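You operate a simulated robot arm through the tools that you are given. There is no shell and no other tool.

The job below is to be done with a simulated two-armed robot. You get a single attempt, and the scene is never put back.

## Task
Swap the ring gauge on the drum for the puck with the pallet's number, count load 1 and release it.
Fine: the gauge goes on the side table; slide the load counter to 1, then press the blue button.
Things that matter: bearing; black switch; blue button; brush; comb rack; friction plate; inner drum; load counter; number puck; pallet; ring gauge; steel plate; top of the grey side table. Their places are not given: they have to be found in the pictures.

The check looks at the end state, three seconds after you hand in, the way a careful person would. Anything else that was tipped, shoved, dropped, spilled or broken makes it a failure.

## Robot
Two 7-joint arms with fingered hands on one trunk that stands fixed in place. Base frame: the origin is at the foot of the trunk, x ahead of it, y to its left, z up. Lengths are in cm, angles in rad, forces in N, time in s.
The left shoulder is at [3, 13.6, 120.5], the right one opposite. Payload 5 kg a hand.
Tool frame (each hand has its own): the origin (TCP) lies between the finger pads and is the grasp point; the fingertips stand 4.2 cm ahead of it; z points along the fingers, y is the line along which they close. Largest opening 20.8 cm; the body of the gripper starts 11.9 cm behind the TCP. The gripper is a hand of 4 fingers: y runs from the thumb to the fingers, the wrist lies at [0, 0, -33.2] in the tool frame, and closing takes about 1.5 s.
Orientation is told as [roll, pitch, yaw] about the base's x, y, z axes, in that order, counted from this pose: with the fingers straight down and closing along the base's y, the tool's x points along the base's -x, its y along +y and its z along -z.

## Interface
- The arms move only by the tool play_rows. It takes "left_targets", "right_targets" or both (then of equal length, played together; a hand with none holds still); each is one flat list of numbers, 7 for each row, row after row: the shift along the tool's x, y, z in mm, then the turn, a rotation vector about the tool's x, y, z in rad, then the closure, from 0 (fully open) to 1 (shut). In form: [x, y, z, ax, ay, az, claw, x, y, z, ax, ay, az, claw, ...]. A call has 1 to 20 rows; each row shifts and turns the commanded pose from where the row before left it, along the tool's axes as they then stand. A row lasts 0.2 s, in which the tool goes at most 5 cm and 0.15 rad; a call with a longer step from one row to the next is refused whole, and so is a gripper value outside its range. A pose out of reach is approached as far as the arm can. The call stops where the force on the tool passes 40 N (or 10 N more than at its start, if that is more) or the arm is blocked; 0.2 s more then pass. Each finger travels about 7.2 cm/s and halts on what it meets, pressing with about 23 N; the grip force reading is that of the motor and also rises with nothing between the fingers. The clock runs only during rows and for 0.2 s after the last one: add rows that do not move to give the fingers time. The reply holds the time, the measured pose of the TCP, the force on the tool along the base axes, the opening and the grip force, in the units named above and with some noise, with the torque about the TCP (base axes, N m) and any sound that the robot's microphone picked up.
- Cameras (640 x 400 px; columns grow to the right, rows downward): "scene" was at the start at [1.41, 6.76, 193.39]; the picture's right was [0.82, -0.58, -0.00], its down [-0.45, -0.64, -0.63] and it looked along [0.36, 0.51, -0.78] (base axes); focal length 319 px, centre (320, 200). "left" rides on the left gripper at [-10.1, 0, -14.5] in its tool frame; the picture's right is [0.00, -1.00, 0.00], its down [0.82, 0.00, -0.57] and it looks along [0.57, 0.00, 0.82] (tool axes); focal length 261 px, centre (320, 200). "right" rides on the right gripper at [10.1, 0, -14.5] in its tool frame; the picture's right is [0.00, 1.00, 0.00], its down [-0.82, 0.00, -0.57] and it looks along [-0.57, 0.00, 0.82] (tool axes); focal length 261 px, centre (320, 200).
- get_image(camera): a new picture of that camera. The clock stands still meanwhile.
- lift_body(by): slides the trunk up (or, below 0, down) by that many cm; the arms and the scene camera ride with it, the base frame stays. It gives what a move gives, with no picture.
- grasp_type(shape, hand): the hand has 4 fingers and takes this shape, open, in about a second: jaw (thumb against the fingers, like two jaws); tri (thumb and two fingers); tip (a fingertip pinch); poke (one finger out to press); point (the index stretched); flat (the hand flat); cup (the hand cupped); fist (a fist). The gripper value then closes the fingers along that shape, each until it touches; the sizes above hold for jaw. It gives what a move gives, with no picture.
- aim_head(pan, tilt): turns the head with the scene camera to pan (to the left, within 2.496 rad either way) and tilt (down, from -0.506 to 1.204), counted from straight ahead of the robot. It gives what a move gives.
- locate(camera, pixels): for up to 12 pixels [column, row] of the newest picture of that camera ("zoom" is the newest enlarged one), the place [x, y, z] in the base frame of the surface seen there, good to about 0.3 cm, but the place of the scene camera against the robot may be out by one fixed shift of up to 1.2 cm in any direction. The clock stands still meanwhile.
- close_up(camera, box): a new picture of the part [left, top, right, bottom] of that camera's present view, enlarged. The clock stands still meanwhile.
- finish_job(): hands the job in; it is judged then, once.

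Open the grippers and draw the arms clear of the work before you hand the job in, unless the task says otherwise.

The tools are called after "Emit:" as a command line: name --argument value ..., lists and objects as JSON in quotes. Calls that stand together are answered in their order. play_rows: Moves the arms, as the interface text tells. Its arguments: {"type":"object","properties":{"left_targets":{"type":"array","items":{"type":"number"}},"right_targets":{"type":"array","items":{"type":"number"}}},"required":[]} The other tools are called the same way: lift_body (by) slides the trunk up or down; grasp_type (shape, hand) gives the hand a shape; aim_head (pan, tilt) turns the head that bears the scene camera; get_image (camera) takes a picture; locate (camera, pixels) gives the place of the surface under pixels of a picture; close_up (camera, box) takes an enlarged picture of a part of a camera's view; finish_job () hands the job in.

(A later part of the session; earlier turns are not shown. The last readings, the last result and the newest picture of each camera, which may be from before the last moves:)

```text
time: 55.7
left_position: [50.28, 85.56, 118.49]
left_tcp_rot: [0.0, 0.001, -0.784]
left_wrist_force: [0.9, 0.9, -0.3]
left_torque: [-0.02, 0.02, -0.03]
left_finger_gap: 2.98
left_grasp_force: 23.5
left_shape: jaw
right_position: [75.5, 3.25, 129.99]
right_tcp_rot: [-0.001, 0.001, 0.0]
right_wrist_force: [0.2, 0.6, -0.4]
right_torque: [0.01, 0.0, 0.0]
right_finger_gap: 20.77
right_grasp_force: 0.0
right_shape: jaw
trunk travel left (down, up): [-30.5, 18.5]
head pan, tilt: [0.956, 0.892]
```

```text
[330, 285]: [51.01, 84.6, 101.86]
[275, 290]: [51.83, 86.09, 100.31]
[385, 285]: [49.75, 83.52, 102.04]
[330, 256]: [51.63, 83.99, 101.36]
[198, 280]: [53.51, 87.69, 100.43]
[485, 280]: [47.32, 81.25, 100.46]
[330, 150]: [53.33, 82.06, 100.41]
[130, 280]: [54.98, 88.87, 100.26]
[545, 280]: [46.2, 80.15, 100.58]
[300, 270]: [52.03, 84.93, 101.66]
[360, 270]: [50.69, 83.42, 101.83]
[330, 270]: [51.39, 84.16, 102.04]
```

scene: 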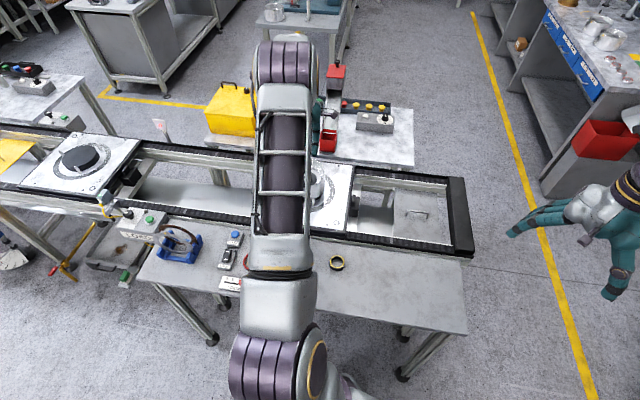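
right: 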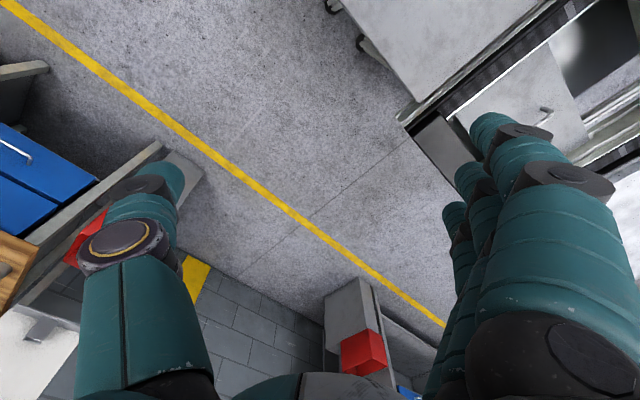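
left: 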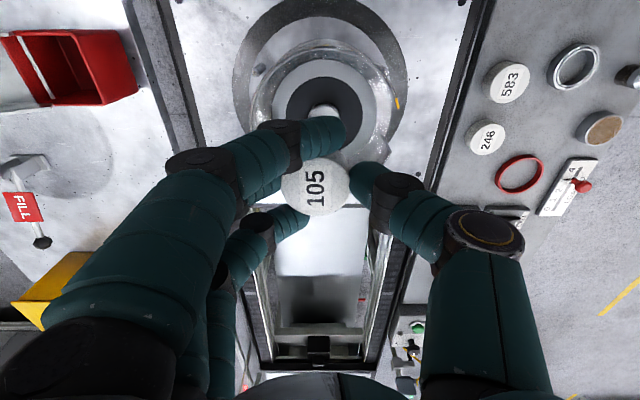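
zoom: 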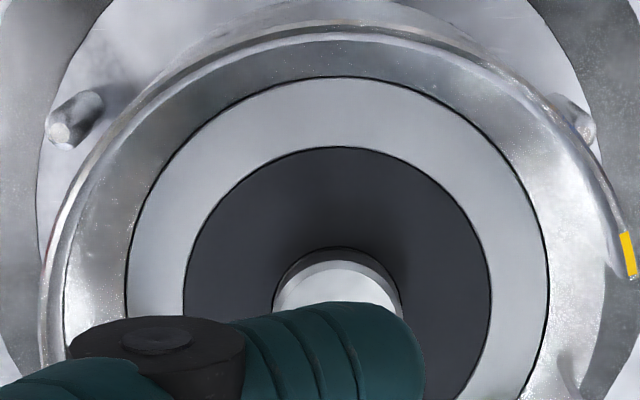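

The deck circles are centred at zoom column ≈ 337, so the drum axis is about 0.5 cm toward the thumb from the TCP while the puck is 0.35 cm toward the fingers. I'll shift 8.5 mm toward the thumb and re-check.

Emit:
play_rows --left_targets '[0, -8.5, 0, 0, 0, 0, 0.8, 0, 0, 20, 0, 0, 0, 0.8, 0, 0, 15, 0, 0, 0, 0.8, 0, 0, 0, 0, 0, 0, 0.8]'

Emit:
close_up --camera "left" --box '[220, 40, 420, 220]'

Emit:
locate --camera "zoom" --pixels '[[330, 100], [210, 190], [450, 190], [180, 190], [480, 190], [325, 350], [250, 350], [400, 350], [325, 165], [120, 130], [540, 130], [325, 60]]'

```text
time: 56.7
left_position: [49.59, 84.77, 114.96]
left_tcp_rot: [0.001, 0.0, -0.782]
left_wrist_force: [0.3, 0.2, -0.9]
left_torque: [0.01, -0.01, 0.0]
left_finger_gap: 2.98
left_grasp_force: 22.9
left_shape: jaw
right_position: [75.43, 3.25, 129.93]
right_tcp_rot: [0.0, 0.001, -0.002]
right_wrist_force: [0.5, 0.3, -1.1]
right_torque: [0.04, -0.03, 0.03]
right_finger_gap: 20.76
right_grasp_force: 0.0
right_shape: jaw
trunk travel left (down, up): [-30.5, 18.5]
head pan, tilt: [0.956, 0.892]
```

```text
2.22 times, centred on (320, 130) of left
```

zoom: 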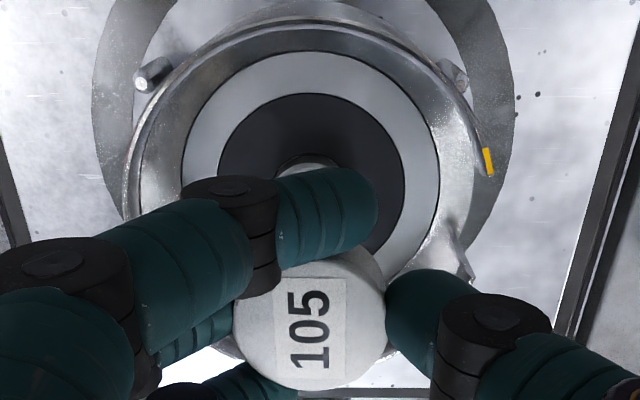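

```text
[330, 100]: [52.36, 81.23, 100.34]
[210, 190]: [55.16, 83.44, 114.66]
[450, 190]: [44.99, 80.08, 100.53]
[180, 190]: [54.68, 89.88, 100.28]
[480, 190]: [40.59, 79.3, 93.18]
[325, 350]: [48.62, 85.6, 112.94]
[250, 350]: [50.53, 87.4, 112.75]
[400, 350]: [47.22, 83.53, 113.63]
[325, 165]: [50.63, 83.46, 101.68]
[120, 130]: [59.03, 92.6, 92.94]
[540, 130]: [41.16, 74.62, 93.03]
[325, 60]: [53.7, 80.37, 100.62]
```

The drum axis (+0.44) and the puck (+0.35) now line up along tool y to within a millimetre, and tool x matches as well. I'll lower slowly to just above the boss.

Emit:
play_rows --left_targets '[0.5, 0.8, 15, 0, 0, 0, 0.8, 0, 0, 15, 0, 0, 0, 0.8, 0, 0, 12, 0, 0, 0, 0.8, 0, 0, 10, 0, 0, 0, 0.8, 0, 0, 10, 0, 0, 0, 0.8, 0, 0, 8, 0, 0, 0, 0.8, 0, 0, 0, 0, 0, 0, 0.8]'

Emit:
get_image --camera "left"

Emit:
close_up --camera "left" --box '[200, 80, 440, 260]'

```text
time: 58.3
left_position: [49.67, 84.93, 108.21]
left_tcp_rot: [0.0, 0.0, -0.782]
left_wrist_force: [-0.5, -0.1, -1.1]
left_torque: [0.03, -0.01, -0.02]
left_finger_gap: 3.0
left_grasp_force: 22.7
left_shape: jaw
right_position: [75.52, 3.25, 130.06]
right_tcp_rot: [0.001, 0.0, 0.001]
right_wrist_force: [-0.2, -0.8, -1.3]
right_torque: [0.04, 0.03, -0.04]
right_finger_gap: 20.77
right_grasp_force: 0.1
right_shape: jaw
trunk travel left (down, up): [-30.5, 18.5]
head pan, tilt: [0.956, 0.892]
```

```text
taken
```

left: 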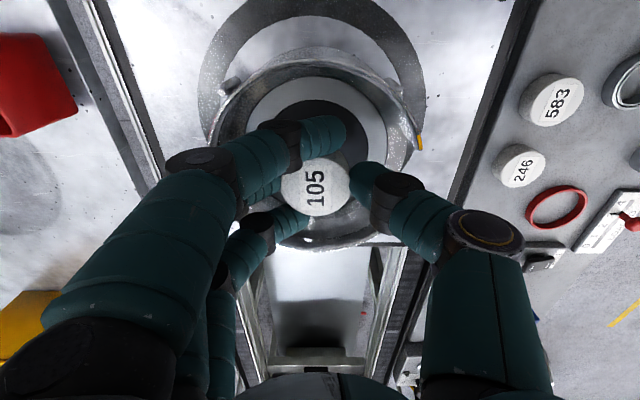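

```text
2.22 times, centred on (320, 170) of left
```

zoom: 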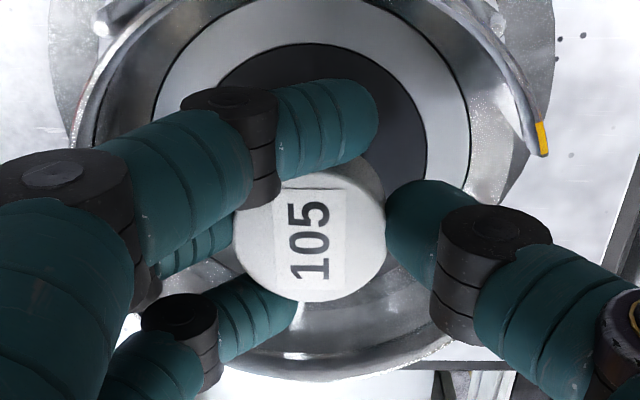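

Puck (column 309) and deck (column 312) are aligned. I'll lower the rest in small steps, expecting contact with the boss at about TCP z 106.6.

Emit:
play_rows --left_targets '[0, 0, 5, 0, 0, 0, 0.8, 0, 0, 4, 0, 0, 0, 0.8, 0, 0, 3, 0, 0, 0, 0.8, 0, 0, 2, 0, 0, 0, 0.8, 0, 0, 0, 0, 0, 0, 0.8]'

```text
time: 59.5
left_position: [49.57, 84.86, 106.74]
left_tcp_rot: [-0.001, 0.0, -0.783]
left_wrist_force: [-0.1, 0.1, -0.4]
left_torque: [0.0, 0.03, 0.0]
left_finger_gap: 3.01
left_grasp_force: 23.0
left_shape: jaw
right_position: [75.57, 3.23, 130.06]
right_tcp_rot: [0.0, 0.0, 0.001]
right_wrist_force: [0.8, -0.5, 1.0]
right_torque: [-0.02, 0.01, -0.02]
right_finger_gap: 20.76
right_grasp_force: 0.0
right_shape: jaw
trunk travel left (down, up): [-30.5, 18.5]
head pan, tilt: [0.956, 0.892]
```

No contact force at z 106.74 yet. I'll continue in 1–2 mm steps.

Emit:
play_rows --left_targets '[0, 0, 2, 0, 0, 0, 0.8, 0, 0, 1, 0, 0, 0, 0.8, 0, 0, 0, 0, 0, 0, 0.8]'

```text
time: 60.3
left_position: [49.74, 84.95, 106.43]
left_tcp_rot: [-0.002, -0.002, -0.785]
left_wrist_force: [-0.8, 0.7, 4.8]
left_torque: [0.02, -0.06, -0.03]
left_finger_gap: 3.0
left_grasp_force: 23.2
left_shape: jaw
right_position: [75.46, 3.24, 130.0]
right_tcp_rot: [-0.001, 0.0, 0.0]
right_wrist_force: [-0.6, 0.3, -0.1]
right_torque: [0.01, 0.0, -0.01]
right_finger_gap: 20.77
right_grasp_force: 0.1
right_shape: jaw
trunk travel left (down, up): [-30.5, 18.5]
head pan, tilt: [0.956, 0.892]
```

The puck has touched down on the boss (4.8 N). I'll open the fingers in small increments to release it.

Emit:
play_rows --left_targets '[0, 0, 0, 0, 0, 0, 0.78, 0, 0, 0, 0, 0, 0, 0.76, 0, 0, 0, 0, 0, 0, 0.745, 0, 0, 0, 0, 0, 0, 0.73, 0, 0, 0, 0, 0, 0, 0.715, 0, 0, 0, 0, 0, 0, 0.7, 0, 0, 0, 0, 0, 0, 0.7]'

Emit:
close_up --camera "left" --box '[200, 80, 440, 260]'

```text
time: 61.9
left_position: [49.58, 84.74, 106.41]
left_tcp_rot: [-0.001, 0.0, -0.783]
left_wrist_force: [-6.1, -3.5, 7.7]
left_torque: [0.23, -0.36, 0.0]
left_finger_gap: 6.0
left_grasp_force: 0.1
left_shape: jaw
right_position: [75.46, 3.12, 130.03]
right_tcp_rot: [-0.001, -0.002, 0.0]
right_wrist_force: [-0.3, -1.2, -0.1]
right_torque: [0.0, 0.0, 0.0]
right_finger_gap: 20.78
right_grasp_force: 0.0
right_shape: jaw
trunk travel left (down, up): [-30.5, 18.5]
head pan, tilt: [0.956, 0.892]
```

```text
2.22 times, centred on (320, 170) of left
```

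zoom: 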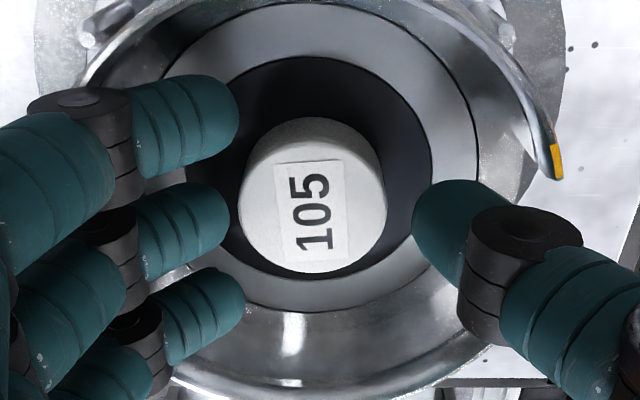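

The puck is free and centred on the boss at zoom (312,195); a finger is lightly touching the rim (~7 N). I'll close a hair to come off the rim and then lift straight up.

Emit:
play_rows --left_targets '[0, 0, 0, 0, 0, 0, 0.712, 0, 0, -4, 0, 0, 0, 0.712, 0, 0, -6, 0, 0, 0, 0.71, 0, 0, -8, 0, 0, 0, 0.705, 0, 0, -10, 0, 0, 0, 0.7, 0, 0, 0, 0, 0, 0, 0.7]'

Emit:
close_up --camera "left" --box '[200, 80, 440, 260]'

```text
time: 63.3
left_position: [49.84, 84.82, 109.18]
left_tcp_rot: [0.001, 0.0, -0.785]
left_wrist_force: [0.3, 0.0, -0.1]
left_torque: [-0.05, 0.0, 0.02]
left_finger_gap: 6.2
left_grasp_force: 0.2
left_shape: jaw
right_position: [75.52, 3.15, 129.87]
right_tcp_rot: [0.0, 0.0, 0.001]
right_wrist_force: [0.6, 0.3, -0.1]
right_torque: [-0.02, 0.03, 0.01]
right_finger_gap: 20.77
right_grasp_force: 0.1
right_shape: jaw
trunk travel left (down, up): [-30.5, 18.5]
head pan, tilt: [0.956, 0.892]
```

```text
2.22 times, centred on (320, 170) of left
```

zoom: 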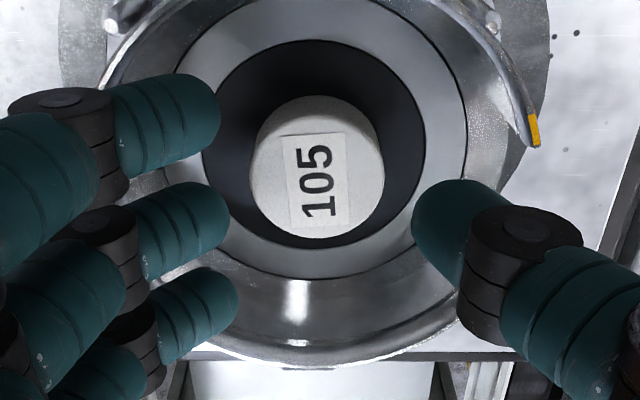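

The puck stays put as the hand rises. I'll raise another 10 cm and check the puck's position and tilt from above.

Emit:
play_rows --left_targets '[0, 0, -15, 0, 0, 0, 0.7, 0, 0, -25, 0, 0, 0, 0.7, 0, 0, -30, 0, 0, 0, 0.7, 0, 0, -30, 0, 0, 0, 0.7, 0, 0, 0, 0, 0, 0, 0.7]'

Emit:
get_image --camera "left"

Emit:
close_up --camera "left" --box '[230, 40, 410, 160]'

Emit:
locate --camera "zoom" --pixels '[[310, 235], [260, 235], [365, 235], [310, 180], [310, 285], [205, 240], [415, 240], [160, 240], [462, 240], [310, 120], [90, 100], [530, 100]]'

```text
time: 64.5
left_position: [49.86, 84.87, 119.04]
left_tcp_rot: [-0.002, 0.0, -0.785]
left_wrist_force: [1.1, -0.1, -0.7]
left_torque: [-0.04, 0.04, 0.02]
left_finger_gap: 6.17
left_grasp_force: 0.1
left_shape: jaw
right_position: [75.54, 3.26, 129.91]
right_tcp_rot: [0.002, -0.001, -0.001]
right_wrist_force: [-0.2, 0.0, 0.1]
right_torque: [-0.04, 0.01, 0.03]
right_finger_gap: 20.8
right_grasp_force: 0.1
right_shape: jaw
trunk travel left (down, up): [-30.5, 18.5]
head pan, tilt: [0.956, 0.892]
```

```text
taken
```

left: 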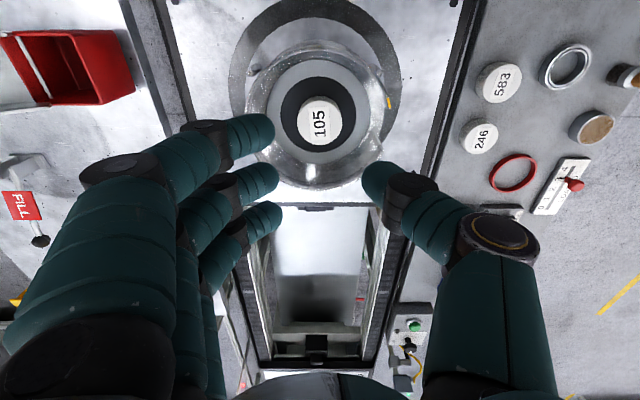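

```text
3.33 times, centred on (320, 100) of left
```

zoom: 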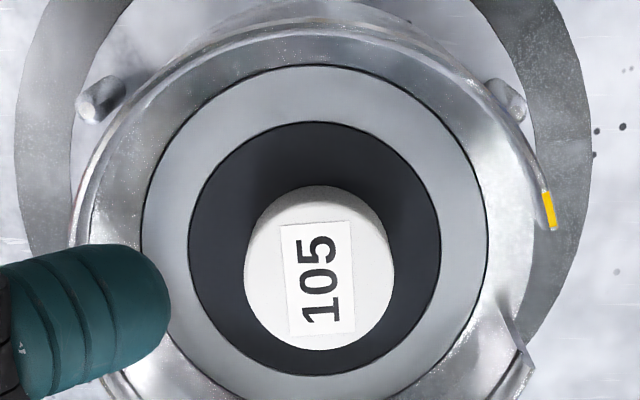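

```text
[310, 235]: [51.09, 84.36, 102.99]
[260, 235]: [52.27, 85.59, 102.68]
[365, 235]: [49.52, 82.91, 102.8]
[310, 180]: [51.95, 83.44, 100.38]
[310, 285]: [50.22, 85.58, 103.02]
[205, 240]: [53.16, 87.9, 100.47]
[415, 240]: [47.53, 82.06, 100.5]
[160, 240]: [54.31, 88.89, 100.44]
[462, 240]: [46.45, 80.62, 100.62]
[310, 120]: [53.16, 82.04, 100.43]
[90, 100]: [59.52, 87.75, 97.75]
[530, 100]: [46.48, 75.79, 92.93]
```

The puck's top is at z 102.9, level, so it has seated down over the boss onto the deck: the swap is done. Next is the load counter: I'll withdraw to above the table near (20, 65) at this height.

Emit:
play_rows --left_targets '[4, -20, 0, 0, 0, 0, 0.7, 7, -36, 0, 0, 0, 0, 0.7, 8, -40, 0, 0, 0, 0, 0.7, 8, -42, 0, 0, 0, 0, 0.7, 8, -42, 0, 0, 0, 0, 0.7, 8, -42, 0, 0, 0, 0, 0.7, 8, -42, 0, 0, 0, 0, 0.7, 8, -40, 0, 0, 0, 0, 0.7, 7, -32, 0, 0, 0, 0, 0.7, 4, -18, 0, 0, 0, 0, 0.7, 0, 0, 0, 0, 0, 0, 0.7]'

Emit:
get_image --camera "left"

Emit:
get_image --camera "scene"

```text
time: 66.9
left_position: [19.81, 64.68, 118.92]
left_tcp_rot: [0.0, 0.001, -0.784]
left_wrist_force: [-0.3, 0.0, 0.2]
left_torque: [-0.02, -0.02, 0.02]
left_finger_gap: 6.2
left_grasp_force: 0.0
left_shape: jaw
right_position: [75.58, 3.35, 129.86]
right_tcp_rot: [-0.001, 0.0, 0.0]
right_wrist_force: [0.8, -0.5, 0.4]
right_torque: [-0.04, 0.01, 0.02]
right_finger_gap: 20.77
right_grasp_force: 0.0
right_shape: jaw
trunk travel left (down, up): [-30.5, 18.5]
head pan, tilt: [0.956, 0.892]
```

```text
taken
```

left: 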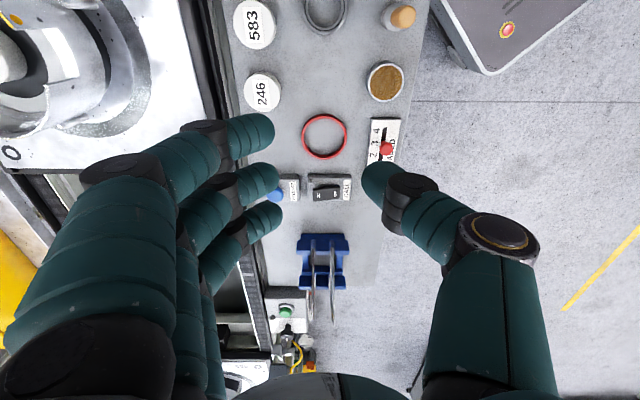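

```text
taken
```

scene: 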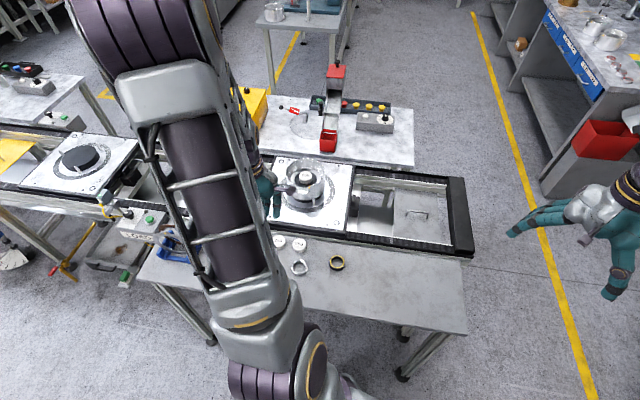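

The red ring, rack, bearing, tin and remaining pucks all seem in place. I'll quickly check the drum with a scene zoom and change the hand to "tip", then try yaw +0.785 so the pinch axis lies along the slider slot.

Emit:
close_up --camera "scene" --box '[260, 130, 360, 280]'

Emit:
grasp_type --hand "left" --shape "tip"

Emit:
play_rows --left_targets '[0, 0, 0, 0, 0, -0.143, 0.4, 0, 0, 0, 0, 0, -0.143, 0.6, 0, 0, 0, 0, 0, -0.143, 0.7, 0, 0, 0, 0, 0, -0.143, 0.75, 0, 0, 0, 0, 0, -0.143, 0.75, 0, 0, 0, 0, 0, -0.143, 0.75, 0, 0, 0, 0, 0, -0.143, 0.75, 0, 0, 0, 0, 0, -0.143, 0.75, 0, 0, 0, 0, 0, -0.143, 0.75, 0, 0, 0, 0, 0, -0.143, 0.75, 0, 0, 0, 0, 0, -0.14, 0.75, 0, 0, 0, 0, 0, 0, 0.75]'

Emit:
get_image --camera "left"

```text
2.67 times, centred on (310, 205) of scene
```

zoom: 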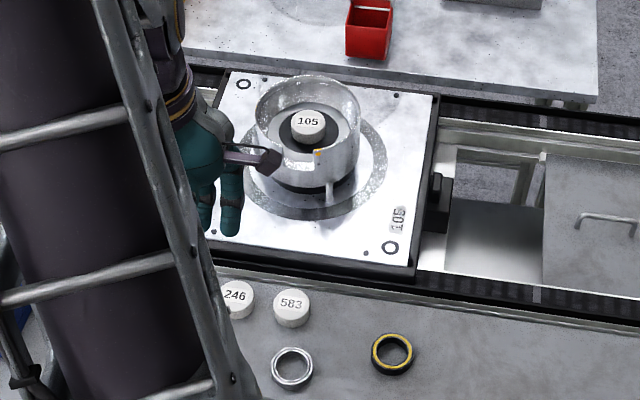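

```text
time: 67.8
left_position: [19.82, 64.76, 118.99]
left_tcp_rot: [-0.001, -0.001, -0.784]
left_wrist_force: [-0.7, 0.5, 0.1]
left_torque: [-0.03, -0.01, 0.0]
left_finger_gap: 20.8
left_grasp_force: 0.0
left_shape: tip
right_position: [75.51, 3.22, 130.06]
right_tcp_rot: [0.0, 0.0, 0.0]
right_wrist_force: [0.0, 0.4, 0.9]
right_torque: [0.0, 0.01, -0.04]
right_finger_gap: 20.76
right_grasp_force: 0.1
right_shape: jaw
trunk travel left (down, up): [-30.5, 18.5]
head pan, tilt: [0.956, 0.892]
```

```text
time: 70.4
left_position: [19.76, 64.66, 119.1]
left_tcp_rot: [0.001, -0.001, 0.788]
left_wrist_force: [0.8, 0.0, -0.4]
left_torque: [0.01, -0.01, 0.0]
left_finger_gap: 5.27
left_grasp_force: 0.1
left_shape: tip
right_position: [75.43, 3.28, 130.0]
right_tcp_rot: [0.0, 0.0, 0.0]
right_wrist_force: [0.2, 0.4, 0.7]
right_torque: [-0.01, -0.03, 0.01]
right_finger_gap: 20.76
right_grasp_force: 0.0
right_shape: jaw
trunk travel left (down, up): [-30.5, 18.5]
head pan, tilt: [0.956, 0.892]
```

```text
taken
```

left: 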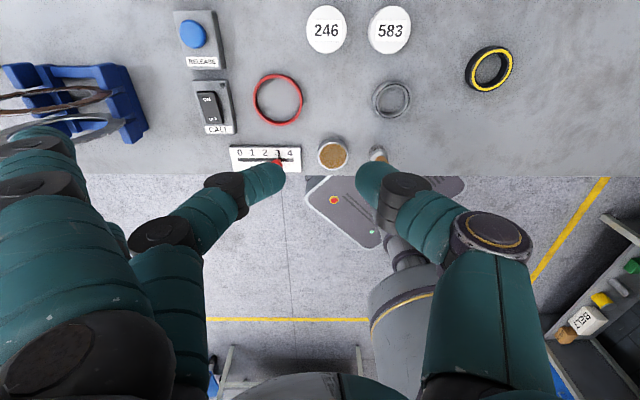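

Yaw +0.788 works, and the drum clearly shows the 105 puck seated. The counter reads 0–4 left to right at (265,157) with the red knob at 3. I'll move so that the knob is centred between the digits, still high up.

Emit:
play_rows --left_targets '[12, 19, 0, 0, 0, 0, 0.75, 12, 19, 0, 0, 0, 0, 0.75, 13, 19, 0, 0, 0, 0, 0.75, 13, 18, 0, 0, 0, 0, 0.75, 20, 0, 30, 0, 0, 0, 0.75, 0, 0, 30, 0, 0, 0, 0.75, 0, 0, 0, 0, 0, 0, 0.75]'

Emit:
get_image --camera "left"

Emit:
close_up --camera "left" --box '[230, 90, 410, 200]'

```text
time: 72.0
left_position: [9.45, 65.17, 113.11]
left_tcp_rot: [-0.001, -0.001, 0.785]
left_wrist_force: [-0.5, 0.0, -0.2]
left_torque: [0.09, -0.07, 0.04]
left_finger_gap: 5.24
left_grasp_force: 0.1
left_shape: tip
right_position: [75.38, 3.15, 129.98]
right_tcp_rot: [0.0, 0.0, 0.003]
right_wrist_force: [-0.1, -1.2, 1.0]
right_torque: [0.1, -0.02, 0.0]
right_finger_gap: 20.81
right_grasp_force: 0.1
right_shape: jaw
trunk travel left (down, up): [-30.5, 18.5]
head pan, tilt: [0.956, 0.892]
```

```text
taken
```

left: 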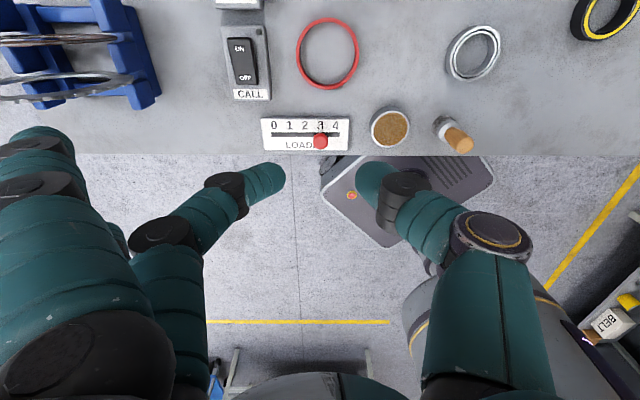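

```text
3.56 times, centred on (320, 145) of left
```

zoom: 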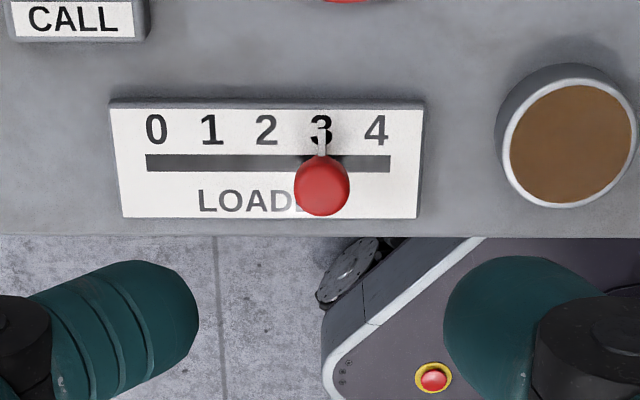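

The knob is exactly at "3" (zoom (321,185)). I'll locate the labels, slot and knob.

Emit:
locate --camera "zoom" --pixels '[[157, 130], [212, 130], [267, 130], [322, 118], [376, 130], [322, 185], [322, 160], [322, 210], [300, 185], [345, 185], [150, 163], [388, 163]]'

Emit:
locate --camera "zoom" --pixels '[[322, 145], [321, 135], [212, 163], [120, 210], [410, 210], [500, 130], [600, 130], [560, 200], [565, 130], [425, 110], [100, 110], [300, 240]]'

```text
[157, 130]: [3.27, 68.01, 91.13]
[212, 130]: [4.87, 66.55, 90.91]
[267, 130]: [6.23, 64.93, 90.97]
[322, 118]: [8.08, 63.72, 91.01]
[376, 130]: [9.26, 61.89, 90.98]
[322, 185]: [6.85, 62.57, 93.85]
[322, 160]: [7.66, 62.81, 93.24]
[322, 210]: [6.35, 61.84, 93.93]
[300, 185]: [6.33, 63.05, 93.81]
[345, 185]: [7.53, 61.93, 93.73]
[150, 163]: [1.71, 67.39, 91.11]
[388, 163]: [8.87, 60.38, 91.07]
```

```text
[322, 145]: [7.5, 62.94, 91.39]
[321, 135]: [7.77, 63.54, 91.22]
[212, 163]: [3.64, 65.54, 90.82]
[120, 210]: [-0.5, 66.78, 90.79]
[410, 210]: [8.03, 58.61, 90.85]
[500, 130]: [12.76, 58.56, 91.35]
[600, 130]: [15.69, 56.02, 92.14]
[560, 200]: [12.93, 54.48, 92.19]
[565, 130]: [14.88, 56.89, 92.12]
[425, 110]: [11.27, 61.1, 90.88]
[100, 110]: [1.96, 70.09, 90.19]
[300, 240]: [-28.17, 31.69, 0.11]
```

Spacing is about 2.2 cm per digit, so the knob must move about 4.4 cm toward "0" (+tool y). Before descending I'll check the rack and switch positions and heights, because the stretched idle fingers will pass near them.

Emit:
locate --camera "left" --pixels '[[152, 103], [125, 75], [60, 108], [20, 98], [100, 80], [30, 42], [60, 70], [243, 60], [250, 95], [262, 40], [232, 95], [45, 105]]'

Emit:
locate --camera "left" --pixels '[[60, 145], [45, 185], [110, 240], [60, 135], [280, 180], [360, 180], [120, 245], [270, 175], [368, 175], [75, 160], [20, 145], [30, 200]]'

```text
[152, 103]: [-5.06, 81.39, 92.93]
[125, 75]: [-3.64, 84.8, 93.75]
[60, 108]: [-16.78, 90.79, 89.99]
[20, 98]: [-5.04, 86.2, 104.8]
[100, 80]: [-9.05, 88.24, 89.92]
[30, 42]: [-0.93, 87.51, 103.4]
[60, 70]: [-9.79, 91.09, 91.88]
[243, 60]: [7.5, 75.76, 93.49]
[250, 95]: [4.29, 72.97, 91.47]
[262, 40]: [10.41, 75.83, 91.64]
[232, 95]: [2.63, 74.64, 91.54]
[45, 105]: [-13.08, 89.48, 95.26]
```

```text
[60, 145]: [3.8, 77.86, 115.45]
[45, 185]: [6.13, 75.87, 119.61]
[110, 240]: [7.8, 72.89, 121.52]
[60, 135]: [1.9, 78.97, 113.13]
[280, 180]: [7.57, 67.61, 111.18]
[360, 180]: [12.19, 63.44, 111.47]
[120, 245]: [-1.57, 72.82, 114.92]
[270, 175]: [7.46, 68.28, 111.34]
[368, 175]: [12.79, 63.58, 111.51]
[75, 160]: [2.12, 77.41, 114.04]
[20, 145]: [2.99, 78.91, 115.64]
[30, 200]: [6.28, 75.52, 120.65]
```

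The rack's nearest corner is about 22 cm along the slot line from the knob, while the index tip reaches about 15.5 cm. To widen the margin I'll yaw another 0.2 rad away from the rack, centre over the knob at (6.87, 62.4), and descend part way.

Emit:
play_rows --left_targets '[0, 0, 0, 0, 0, -0.1, 0.78, 0, 0, 0, 0, 0, -0.1, 0.8, 18, 3, 0, 0, 0, 0, 0.8, 19.3, 3.2, 0, 0, 0, 0, 0.8, 0, 0, 30, 0, 0, 0, 0.8, 0, 0, 35, 0, 0, 0, 0.8, 0, 0, 30, 0, 0, 0, 0.8, 0, 0, 0, 0, 0, 0, 0.8]'

Emit:
get_image --camera "left"

Emit:
close_up --camera "left" --box '[230, 90, 410, 220]'

```text
time: 73.8
left_position: [6.91, 62.34, 103.32]
left_tcp_rot: [0.0, 0.0, 0.985]
left_wrist_force: [-0.2, 0.2, 0.2]
left_torque: [0.0, 0.01, 0.0]
left_finger_gap: 4.22
left_grasp_force: 0.0
left_shape: tip
right_position: [75.54, 3.21, 129.94]
right_tcp_rot: [0.0, 0.0, 0.0]
right_wrist_force: [0.9, -0.4, -0.2]
right_torque: [0.06, 0.05, 0.01]
right_finger_gap: 20.79
right_grasp_force: 0.0
right_shape: jaw
trunk travel left (down, up): [-30.5, 18.5]
head pan, tilt: [0.956, 0.892]
```

```text
taken
```

left: 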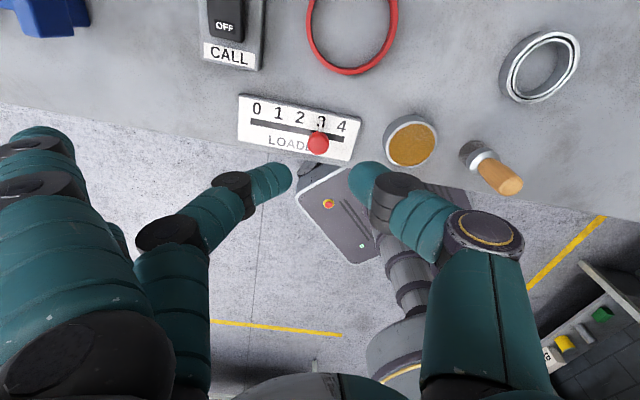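

```text
3.08 times, centred on (320, 155) of left
```

zoom: 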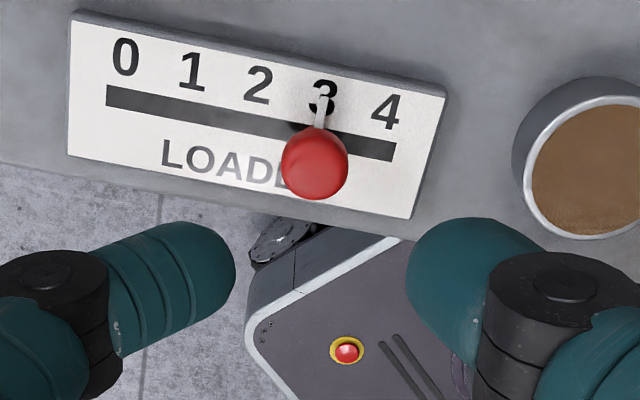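

The ball is only 2 mm forward and 1.5 mm to the finger side of the TCP. I'll correct this and descend to about z 98.3 first.

Emit:
play_rows --left_targets '[2, 1.5, 15, 0, 0, 0, 0.8, 0, 0, 15, 0, 0, 0, 0.8, 0, 0, 12, 0, 0, 0, 0.8, 0, 0, 8, 0, 0, 0, 0.8, 0, 0, 0, 0, 0, 0, 0.8]'

Emit:
close_up --camera "left" --box '[230, 90, 410, 220]'

Emit:
get_image --camera "left"

```text
time: 75.0
left_position: [6.7, 62.25, 98.51]
left_tcp_rot: [-0.001, 0.002, 0.985]
left_wrist_force: [0.5, -0.8, 0.0]
left_torque: [0.06, -0.01, 0.04]
left_finger_gap: 4.25
left_grasp_force: 0.1
left_shape: tip
right_position: [75.52, 3.22, 130.01]
right_tcp_rot: [-0.001, -0.002, 0.0]
right_wrist_force: [-0.2, 0.0, 0.0]
right_torque: [0.0, -0.03, -0.01]
right_finger_gap: 20.76
right_grasp_force: 0.1
right_shape: jaw
trunk travel left (down, up): [-30.5, 18.5]
head pan, tilt: [0.956, 0.892]
```

```text
3.08 times, centred on (320, 155) of left
```

zoom: 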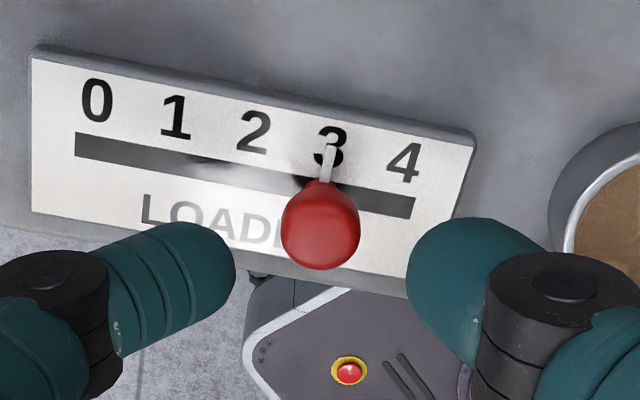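

```text
taken
```

left: 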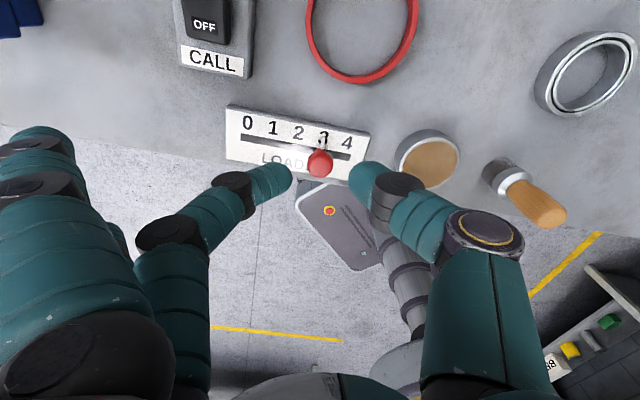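

The ball is centred (zoom (320,228)). I'll descend another 22 mm and narrow the gap to cage the ball without squeezing it.

Emit:
play_rows --left_targets '[1.5, 0, 8, 0, 0, 0, 0.8, 0, 0, 8, 0, 0, 0, 0.8, 0, 0, 6, 0, 0, 0, 0.8, 0, 0, 0, 0, 0, 0, 0.83, 0, 0, 0, 0, 0, 0, 0.85, 0, 0, 0, 0, 0, 0, 0.85]'

Emit:
close_up --camera "left" --box '[230, 90, 410, 220]'

```text
time: 76.4
left_position: [6.6, 62.24, 96.28]
left_tcp_rot: [-0.002, 0.0, 0.985]
left_wrist_force: [-0.3, -1.0, -0.4]
left_torque: [0.01, 0.0, -0.05]
left_finger_gap: 3.2
left_grasp_force: 0.1
left_shape: tip
right_position: [75.48, 3.19, 129.94]
right_tcp_rot: [0.001, 0.0, 0.0]
right_wrist_force: [0.5, 0.8, -0.3]
right_torque: [0.01, -0.02, -0.01]
right_finger_gap: 20.77
right_grasp_force: 0.1
right_shape: jaw
trunk travel left (down, up): [-30.5, 18.5]
head pan, tilt: [0.956, 0.892]
```

```text
3.08 times, centred on (320, 155) of left
```

zoom: 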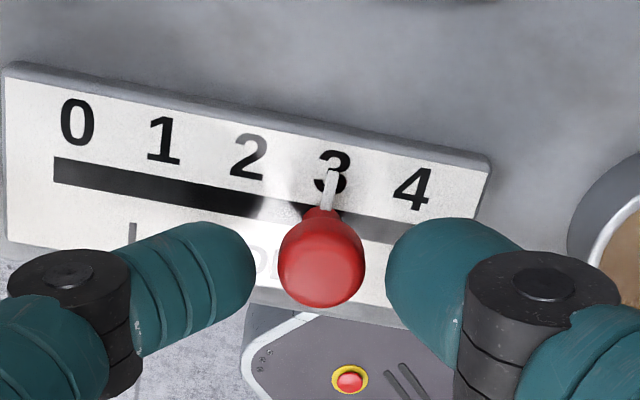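

The ball sits midway between thumb and finger with about 0.55 cm on each side. I'll slide along the slot toward 0 by 30 mm first and check.

Emit:
play_rows --left_targets '[-1, 4.9, 0, 0, 0, 0, 0.85, -1.2, 5.9, 0, 0, 0, 0, 0.85, -1.6, 7.8, 0, 0, 0, 0, 0.85, -1.4, 6.9, 0, 0, 0, 0, 0.85, -0.8, 3.9, 0, 0, 0, 0, 0.85, 0, 0, 0, 0, 0, 0, 0.85]'

Emit:
close_up --camera "left" --box '[230, 90, 410, 220]'

```text
time: 77.8
left_position: [4.55, 64.23, 96.48]
left_tcp_rot: [-0.001, 0.0, 0.984]
left_wrist_force: [0.3, -1.3, -0.2]
left_torque: [-0.04, -0.01, -0.01]
left_finger_gap: 3.16
left_grasp_force: 0.1
left_shape: tip
right_position: [75.56, 3.22, 129.97]
right_tcp_rot: [0.001, 0.0, 0.0]
right_wrist_force: [0.4, 0.3, -0.5]
right_torque: [-0.01, 0.0, 0.02]
right_finger_gap: 20.77
right_grasp_force: 0.1
right_shape: jaw
trunk travel left (down, up): [-30.5, 18.5]
head pan, tilt: [0.956, 0.892]
```

```text
3.08 times, centred on (320, 155) of left
```

zoom: 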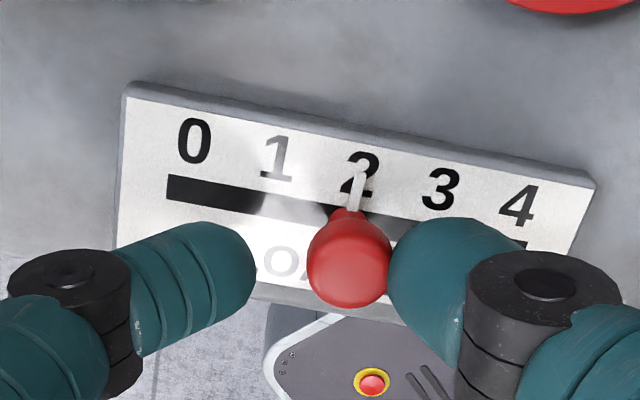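

The knob is now at 2, pressed by the thumb. One more unit is about 2.2 cm, so I'll move 20 mm and then fine-tune.

Emit:
play_rows --left_targets '[-1, 4.9, 0, 0, 0, 0, 0.85, -1.2, 5.9, 0, 0, 0, 0, 0.85, -1.2, 5.4, 0, 0, 0, 0, 0.85, -0.7, 3.4, 0, 0, 0, 0, 0.85, 0, 0, 0, 0, 0, 0, 0.85]'

Emit:
close_up --camera "left" --box '[230, 90, 410, 220]'

```text
time: 79.0
left_position: [3.02, 65.73, 96.39]
left_tcp_rot: [0.001, 0.0, 0.985]
left_wrist_force: [0.6, -0.3, -0.9]
left_torque: [-0.01, 0.01, -0.02]
left_finger_gap: 3.18
left_grasp_force: 0.0
left_shape: tip
right_position: [75.54, 3.29, 130.0]
right_tcp_rot: [0.002, 0.0, 0.0]
right_wrist_force: [-0.5, -0.5, 0.0]
right_torque: [-0.01, 0.02, 0.02]
right_finger_gap: 20.78
right_grasp_force: 0.0
right_shape: jaw
trunk travel left (down, up): [-30.5, 18.5]
head pan, tilt: [0.956, 0.892]
```

```text
3.08 times, centred on (320, 155) of left
```

zoom: 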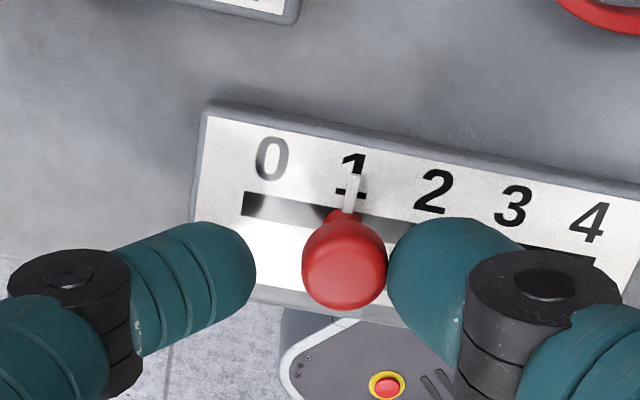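

The pointer appears to be at "1" (zoom (352,180)). I'll zoom in further to check it.

Emit:
close_up --camera "left" --box '[290, 120, 380, 180]'

```text
6.67 times, centred on (335, 150) of left
```

zoom: 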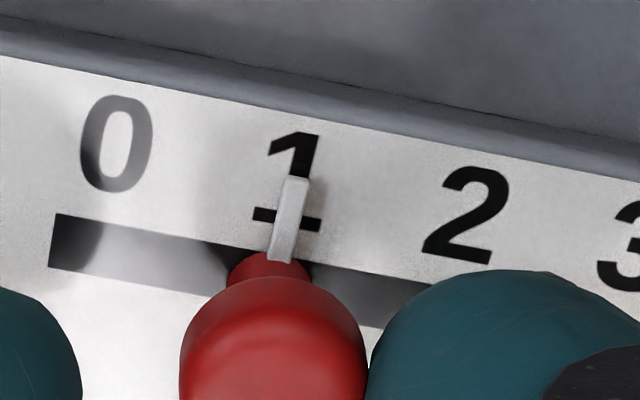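

The pointer lies right on "1", within a few hundredths of a unit. I'll open the digits and lift straight up.

Emit:
play_rows --left_targets '[0, 0, 0, 0, 0, 0, 0.82, 0, 0, 0, 0, 0, 0, 0.78, 0, 0, 0, 0, 0, 0, 0.76, 0, 0, -10, 0, 0, 0, 0.76, 0, 0, -20, 0, 0, 0, 0.76, 0, 0, -30, 0, 0, 0, 0.76, 0, 0, -35, 0, 0, 0, 0.76, 0, 0, -35, 0, 0, 0, 0.76, 0, 0, 0, 0, 0, 0, 0.76]'

Emit:
get_image --camera "left"

Emit:
close_up --camera "left" --box '[260, 60, 440, 170]'

```text
time: 81.0
left_position: [3.32, 65.95, 109.41]
left_tcp_rot: [-0.002, 0.003, 0.986]
left_wrist_force: [0.3, 0.3, 0.0]
left_torque: [-0.03, 0.0, -0.01]
left_finger_gap: 4.9
left_grasp_force: 0.0
left_shape: tip
right_position: [75.45, 3.31, 129.91]
right_tcp_rot: [-0.001, -0.002, 0.001]
right_wrist_force: [0.9, 0.5, -0.4]
right_torque: [-0.11, 0.01, -0.01]
right_finger_gap: 20.8
right_grasp_force: 0.0
right_shape: jaw
trunk travel left (down, up): [-30.5, 18.5]
head pan, tilt: [0.956, 0.892]
```

```text
taken
```

left: 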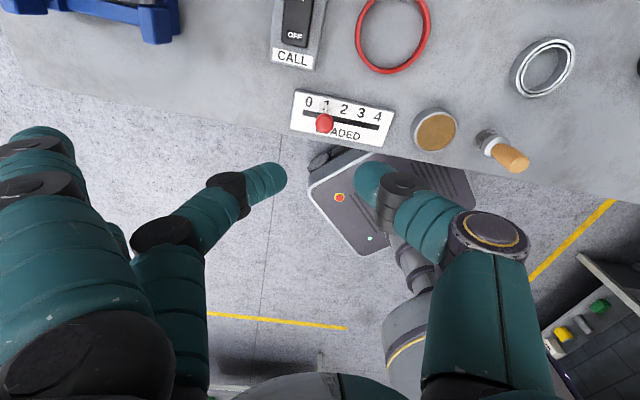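

```text
3.56 times, centred on (350, 115) of left
```

zoom: 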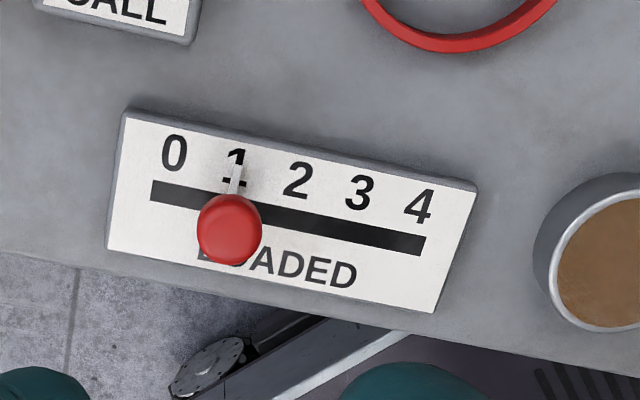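

The counter now reads 1. Next comes the blue button: I'll rise, move toward it and turn the hand back to yaw ≈ 0, then try the "poke" shape in free air.

Emit:
play_rows --left_targets '[0, 0, -30, 0, 0, 0, 0.7, 0, 0, -40, 0, 0, 0, 0.6, 0, 0, -30, 0, 0, 0, 0.5, -30, -5, 0, 0, 0, 0, 0.5, -40, -6, 0, 0, 0, 0, 0.5, -30, -5, 0, 0, 0, 0, 0.5, 0, 0, 0, 0, 0, 0.14, 0.5, 0, 0, 0, 0, 0, 0.14, 0.5, 0, 0, 0, 0, 0, 0.14, 0.5, 0, 0, 0, 0, 0, 0.14, 0.5, 0, 0, 0, 0, 0, 0.14, 0.5, 0, 0, 0, 0, 0, 0.14, 0.5, 0, 0, 0, 0, 0, 0.145, 0.5, 0, 0, 0, 0, 0, 0, 0.5]'

Emit:
grasp_type --hand "left" --shape "poke"

Emit:
get_image --camera "left"

Emit:
get_image --camera "scene"

```text
time: 84.0
left_position: [10.04, 73.16, 119.61]
left_tcp_rot: [0.0, 0.001, -0.004]
left_wrist_force: [-0.3, -0.1, 0.5]
left_torque: [-0.01, -0.02, 0.0]
left_finger_gap: 10.34
left_grasp_force: 0.1
left_shape: tip
right_position: [75.59, 3.14, 129.9]
right_tcp_rot: [0.0, 0.001, -0.001]
right_wrist_force: [-0.2, 0.3, 0.4]
right_torque: [0.01, 0.03, 0.0]
right_finger_gap: 20.77
right_grasp_force: 0.1
right_shape: jaw
trunk travel left (down, up): [-30.5, 18.5]
head pan, tilt: [0.956, 0.892]
```

```text
time: 84.9
left_position: [9.98, 73.16, 119.52]
left_tcp_rot: [-0.001, 0.0, -0.001]
left_wrist_force: [-0.4, 0.1, 0.5]
left_torque: [0.01, -0.03, 0.01]
left_finger_gap: 0.0
left_grasp_force: 0.0
left_shape: poke
right_position: [75.49, 3.22, 129.96]
right_tcp_rot: [-0.002, 0.0, 0.0]
right_wrist_force: [-0.4, -0.3, 0.6]
right_torque: [0.01, -0.03, -0.01]
right_finger_gap: 20.79
right_grasp_force: 0.1
right_shape: jaw
trunk travel left (down, up): [-30.5, 18.5]
head pan, tilt: [0.956, 0.892]
```

```text
taken
```

left: 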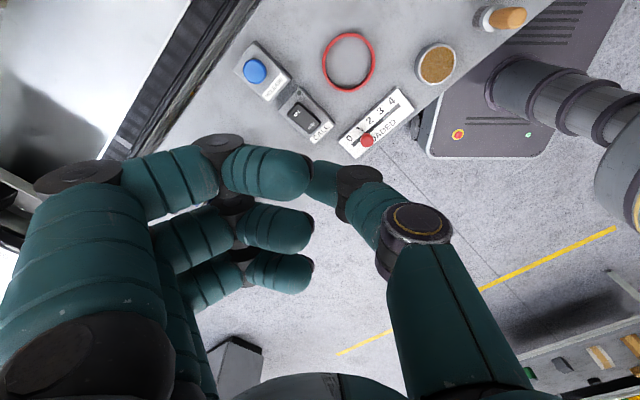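

```text
taken
```

scene: 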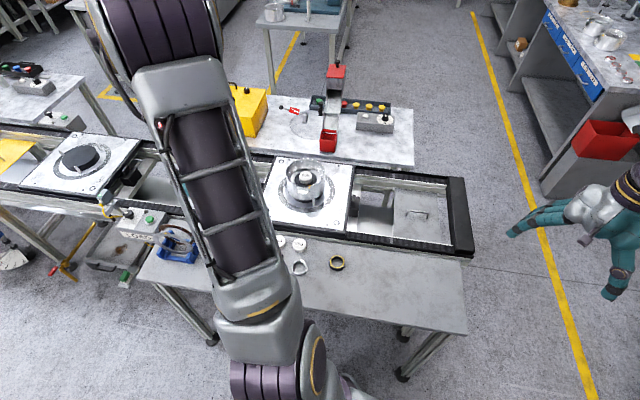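

In "poke" the fingers curl toward the thumb, with the index tip meeting the thumb at about (312,180). I'll locate the tips to see which is lowest and where it is relative to the TCP.

Emit:
locate --camera "left" --pixels '[[300, 175], [285, 170], [325, 180], [300, 230], [300, 275], [285, 230], [255, 160], [350, 190], [335, 170], [240, 225], [305, 190], [320, 200]]'

Emit:
close_up --camera "left" --box '[180, 110, 420, 310]'

```text
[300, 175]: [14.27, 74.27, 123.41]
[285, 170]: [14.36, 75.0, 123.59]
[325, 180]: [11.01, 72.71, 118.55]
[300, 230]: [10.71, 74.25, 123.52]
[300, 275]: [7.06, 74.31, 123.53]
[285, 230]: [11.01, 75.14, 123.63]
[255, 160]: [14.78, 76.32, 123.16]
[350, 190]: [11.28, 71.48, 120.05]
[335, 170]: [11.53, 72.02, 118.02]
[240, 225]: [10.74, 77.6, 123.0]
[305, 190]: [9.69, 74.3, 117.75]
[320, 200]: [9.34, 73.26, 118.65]
```

```text
2.00 times, centred on (300, 210) of left
```

zoom: 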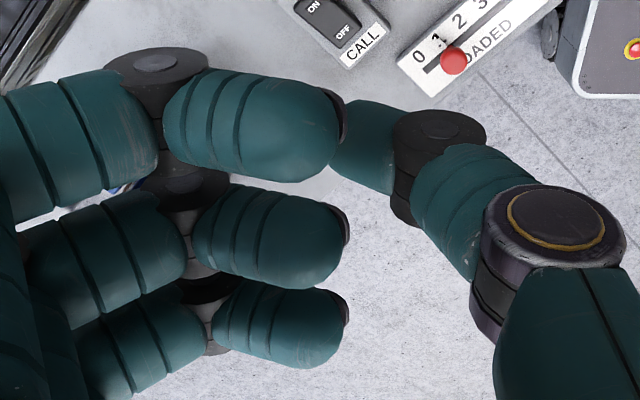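

In "poke" the fingers fold up and only the thumb points down, but its tip is hidden from the camera. I'll look at the "point" shape too, since its index tip may be visible.

Emit:
grasp_type --hand "left" --shape "point"

Emit:
get_image --camera "left"

```text
time: 85.8
left_position: [9.91, 73.1, 119.53]
left_tcp_rot: [0.001, -0.001, 0.001]
left_wrist_force: [-0.2, -0.3, -0.4]
left_torque: [0.01, 0.0, 0.04]
left_finger_gap: 20.14
left_grasp_force: 0.0
left_shape: point
right_position: [75.46, 3.29, 129.93]
right_tcp_rot: [0.0, -0.001, 0.0]
right_wrist_force: [-0.2, -0.3, -0.9]
right_torque: [0.04, -0.01, 0.01]
right_finger_gap: 20.79
right_grasp_force: 0.0
right_shape: jaw
trunk travel left (down, up): [-30.5, 18.5]
head pan, tilt: [0.956, 0.892]
```

```text
taken
```

left: 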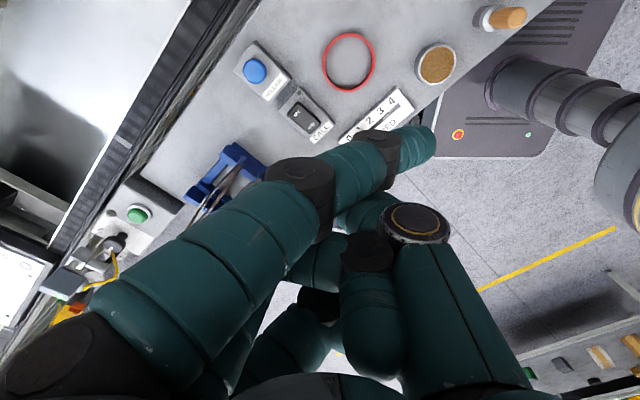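

In "point" the index stretches diagonally, with its tip at (428,145). I'll locate it.

Emit:
locate --camera "left" --pixels '[[430, 143], [420, 150], [410, 140], [375, 150], [300, 190], [330, 255], [370, 250], [370, 350], [290, 330], [432, 152]]'

Emit:
close_up --camera "scene" --box '[190, 130, 310, 280]'

```text
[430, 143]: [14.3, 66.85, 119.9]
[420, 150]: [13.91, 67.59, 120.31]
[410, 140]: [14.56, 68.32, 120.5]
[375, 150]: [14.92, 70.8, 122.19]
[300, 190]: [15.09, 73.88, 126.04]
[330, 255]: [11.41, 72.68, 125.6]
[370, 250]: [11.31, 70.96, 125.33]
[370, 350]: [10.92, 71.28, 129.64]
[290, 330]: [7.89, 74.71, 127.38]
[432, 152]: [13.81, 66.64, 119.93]
```

```text
2.67 times, centred on (250, 205) of scene
```

zoom: 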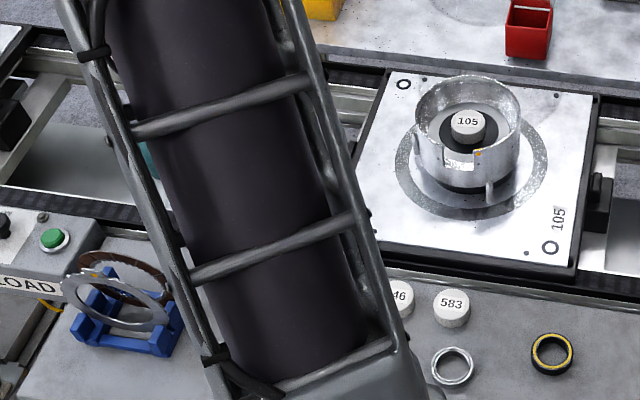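

The index tip in "point" is visible and is the lowest part of the hand, at tool offset about (−4.4, −6.4, ~0). I'll turn to yaw −1.57 and bring that tip above the blue button (14.2, 82.1), staying high.

Emit:
play_rows --left_targets '[0, 0, 0, 0, 0, 0.1427, 0, 0, 0, 0, 0, 0, 0.1427, 0, 0, 0, 0, 0, 0, 0.1427, 0, 0, 0, 0, 0, 0, 0.1427, 0, 0, 0, 0, 0, 0, 0.1427, 0, 0, 0, 0, 0, 0, 0.1427, 0, 0, 0, 0, 0, 0, 0.1427, 0, 0, 0, 0, 0, 0, 0.1427, 0, 0, 0, 0, 0, 0, 0.1427, 0, 0, 0, 0, 0, 0, 0.1427, 0, 0, 0, 0, 0, 0, 0.1427, 0, 33.5, 26.8, 0, 0, 0, 0, 0, 33.5, 26.8, 0, 0, 0, 0, 0, 33.5, 26.8, 0, 0, 0, 0, 0, 33.5, 26.8, 0, 0, 0, 0, 0, 0, 0, 0, 0, 0, 0, 0]'

Emit:
get_image --camera "left"

Emit:
get_image --camera "scene"

```text
time: 89.2
left_position: [20.87, 86.46, 119.3]
left_tcp_rot: [0.0, 0.0, -1.569]
left_wrist_force: [-0.8, -0.3, -0.1]
left_torque: [0.05, -0.06, 0.01]
left_finger_gap: 20.18
left_grasp_force: 0.0
left_shape: point
right_position: [75.48, 3.08, 129.99]
right_tcp_rot: [0.0, -0.002, 0.0]
right_wrist_force: [0.1, -1.4, 1.5]
right_torque: [0.1, -0.06, 0.0]
right_finger_gap: 20.78
right_grasp_force: 0.1
right_shape: jaw
trunk travel left (down, up): [-30.5, 18.5]
head pan, tilt: [0.956, 0.892]
```

```text
taken
```

left: 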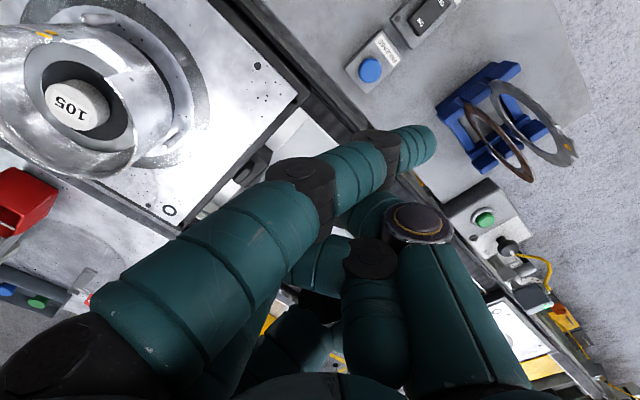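

```text
taken
```

scene: 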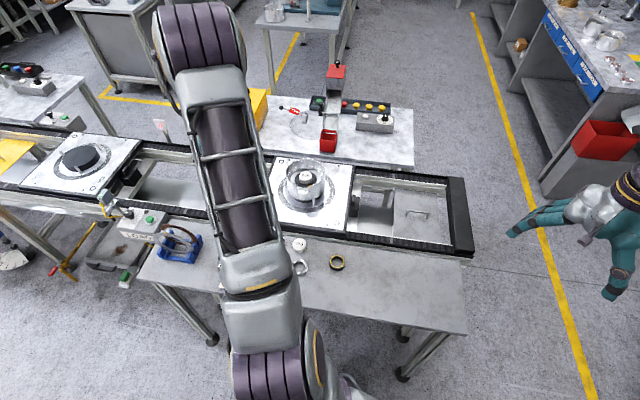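

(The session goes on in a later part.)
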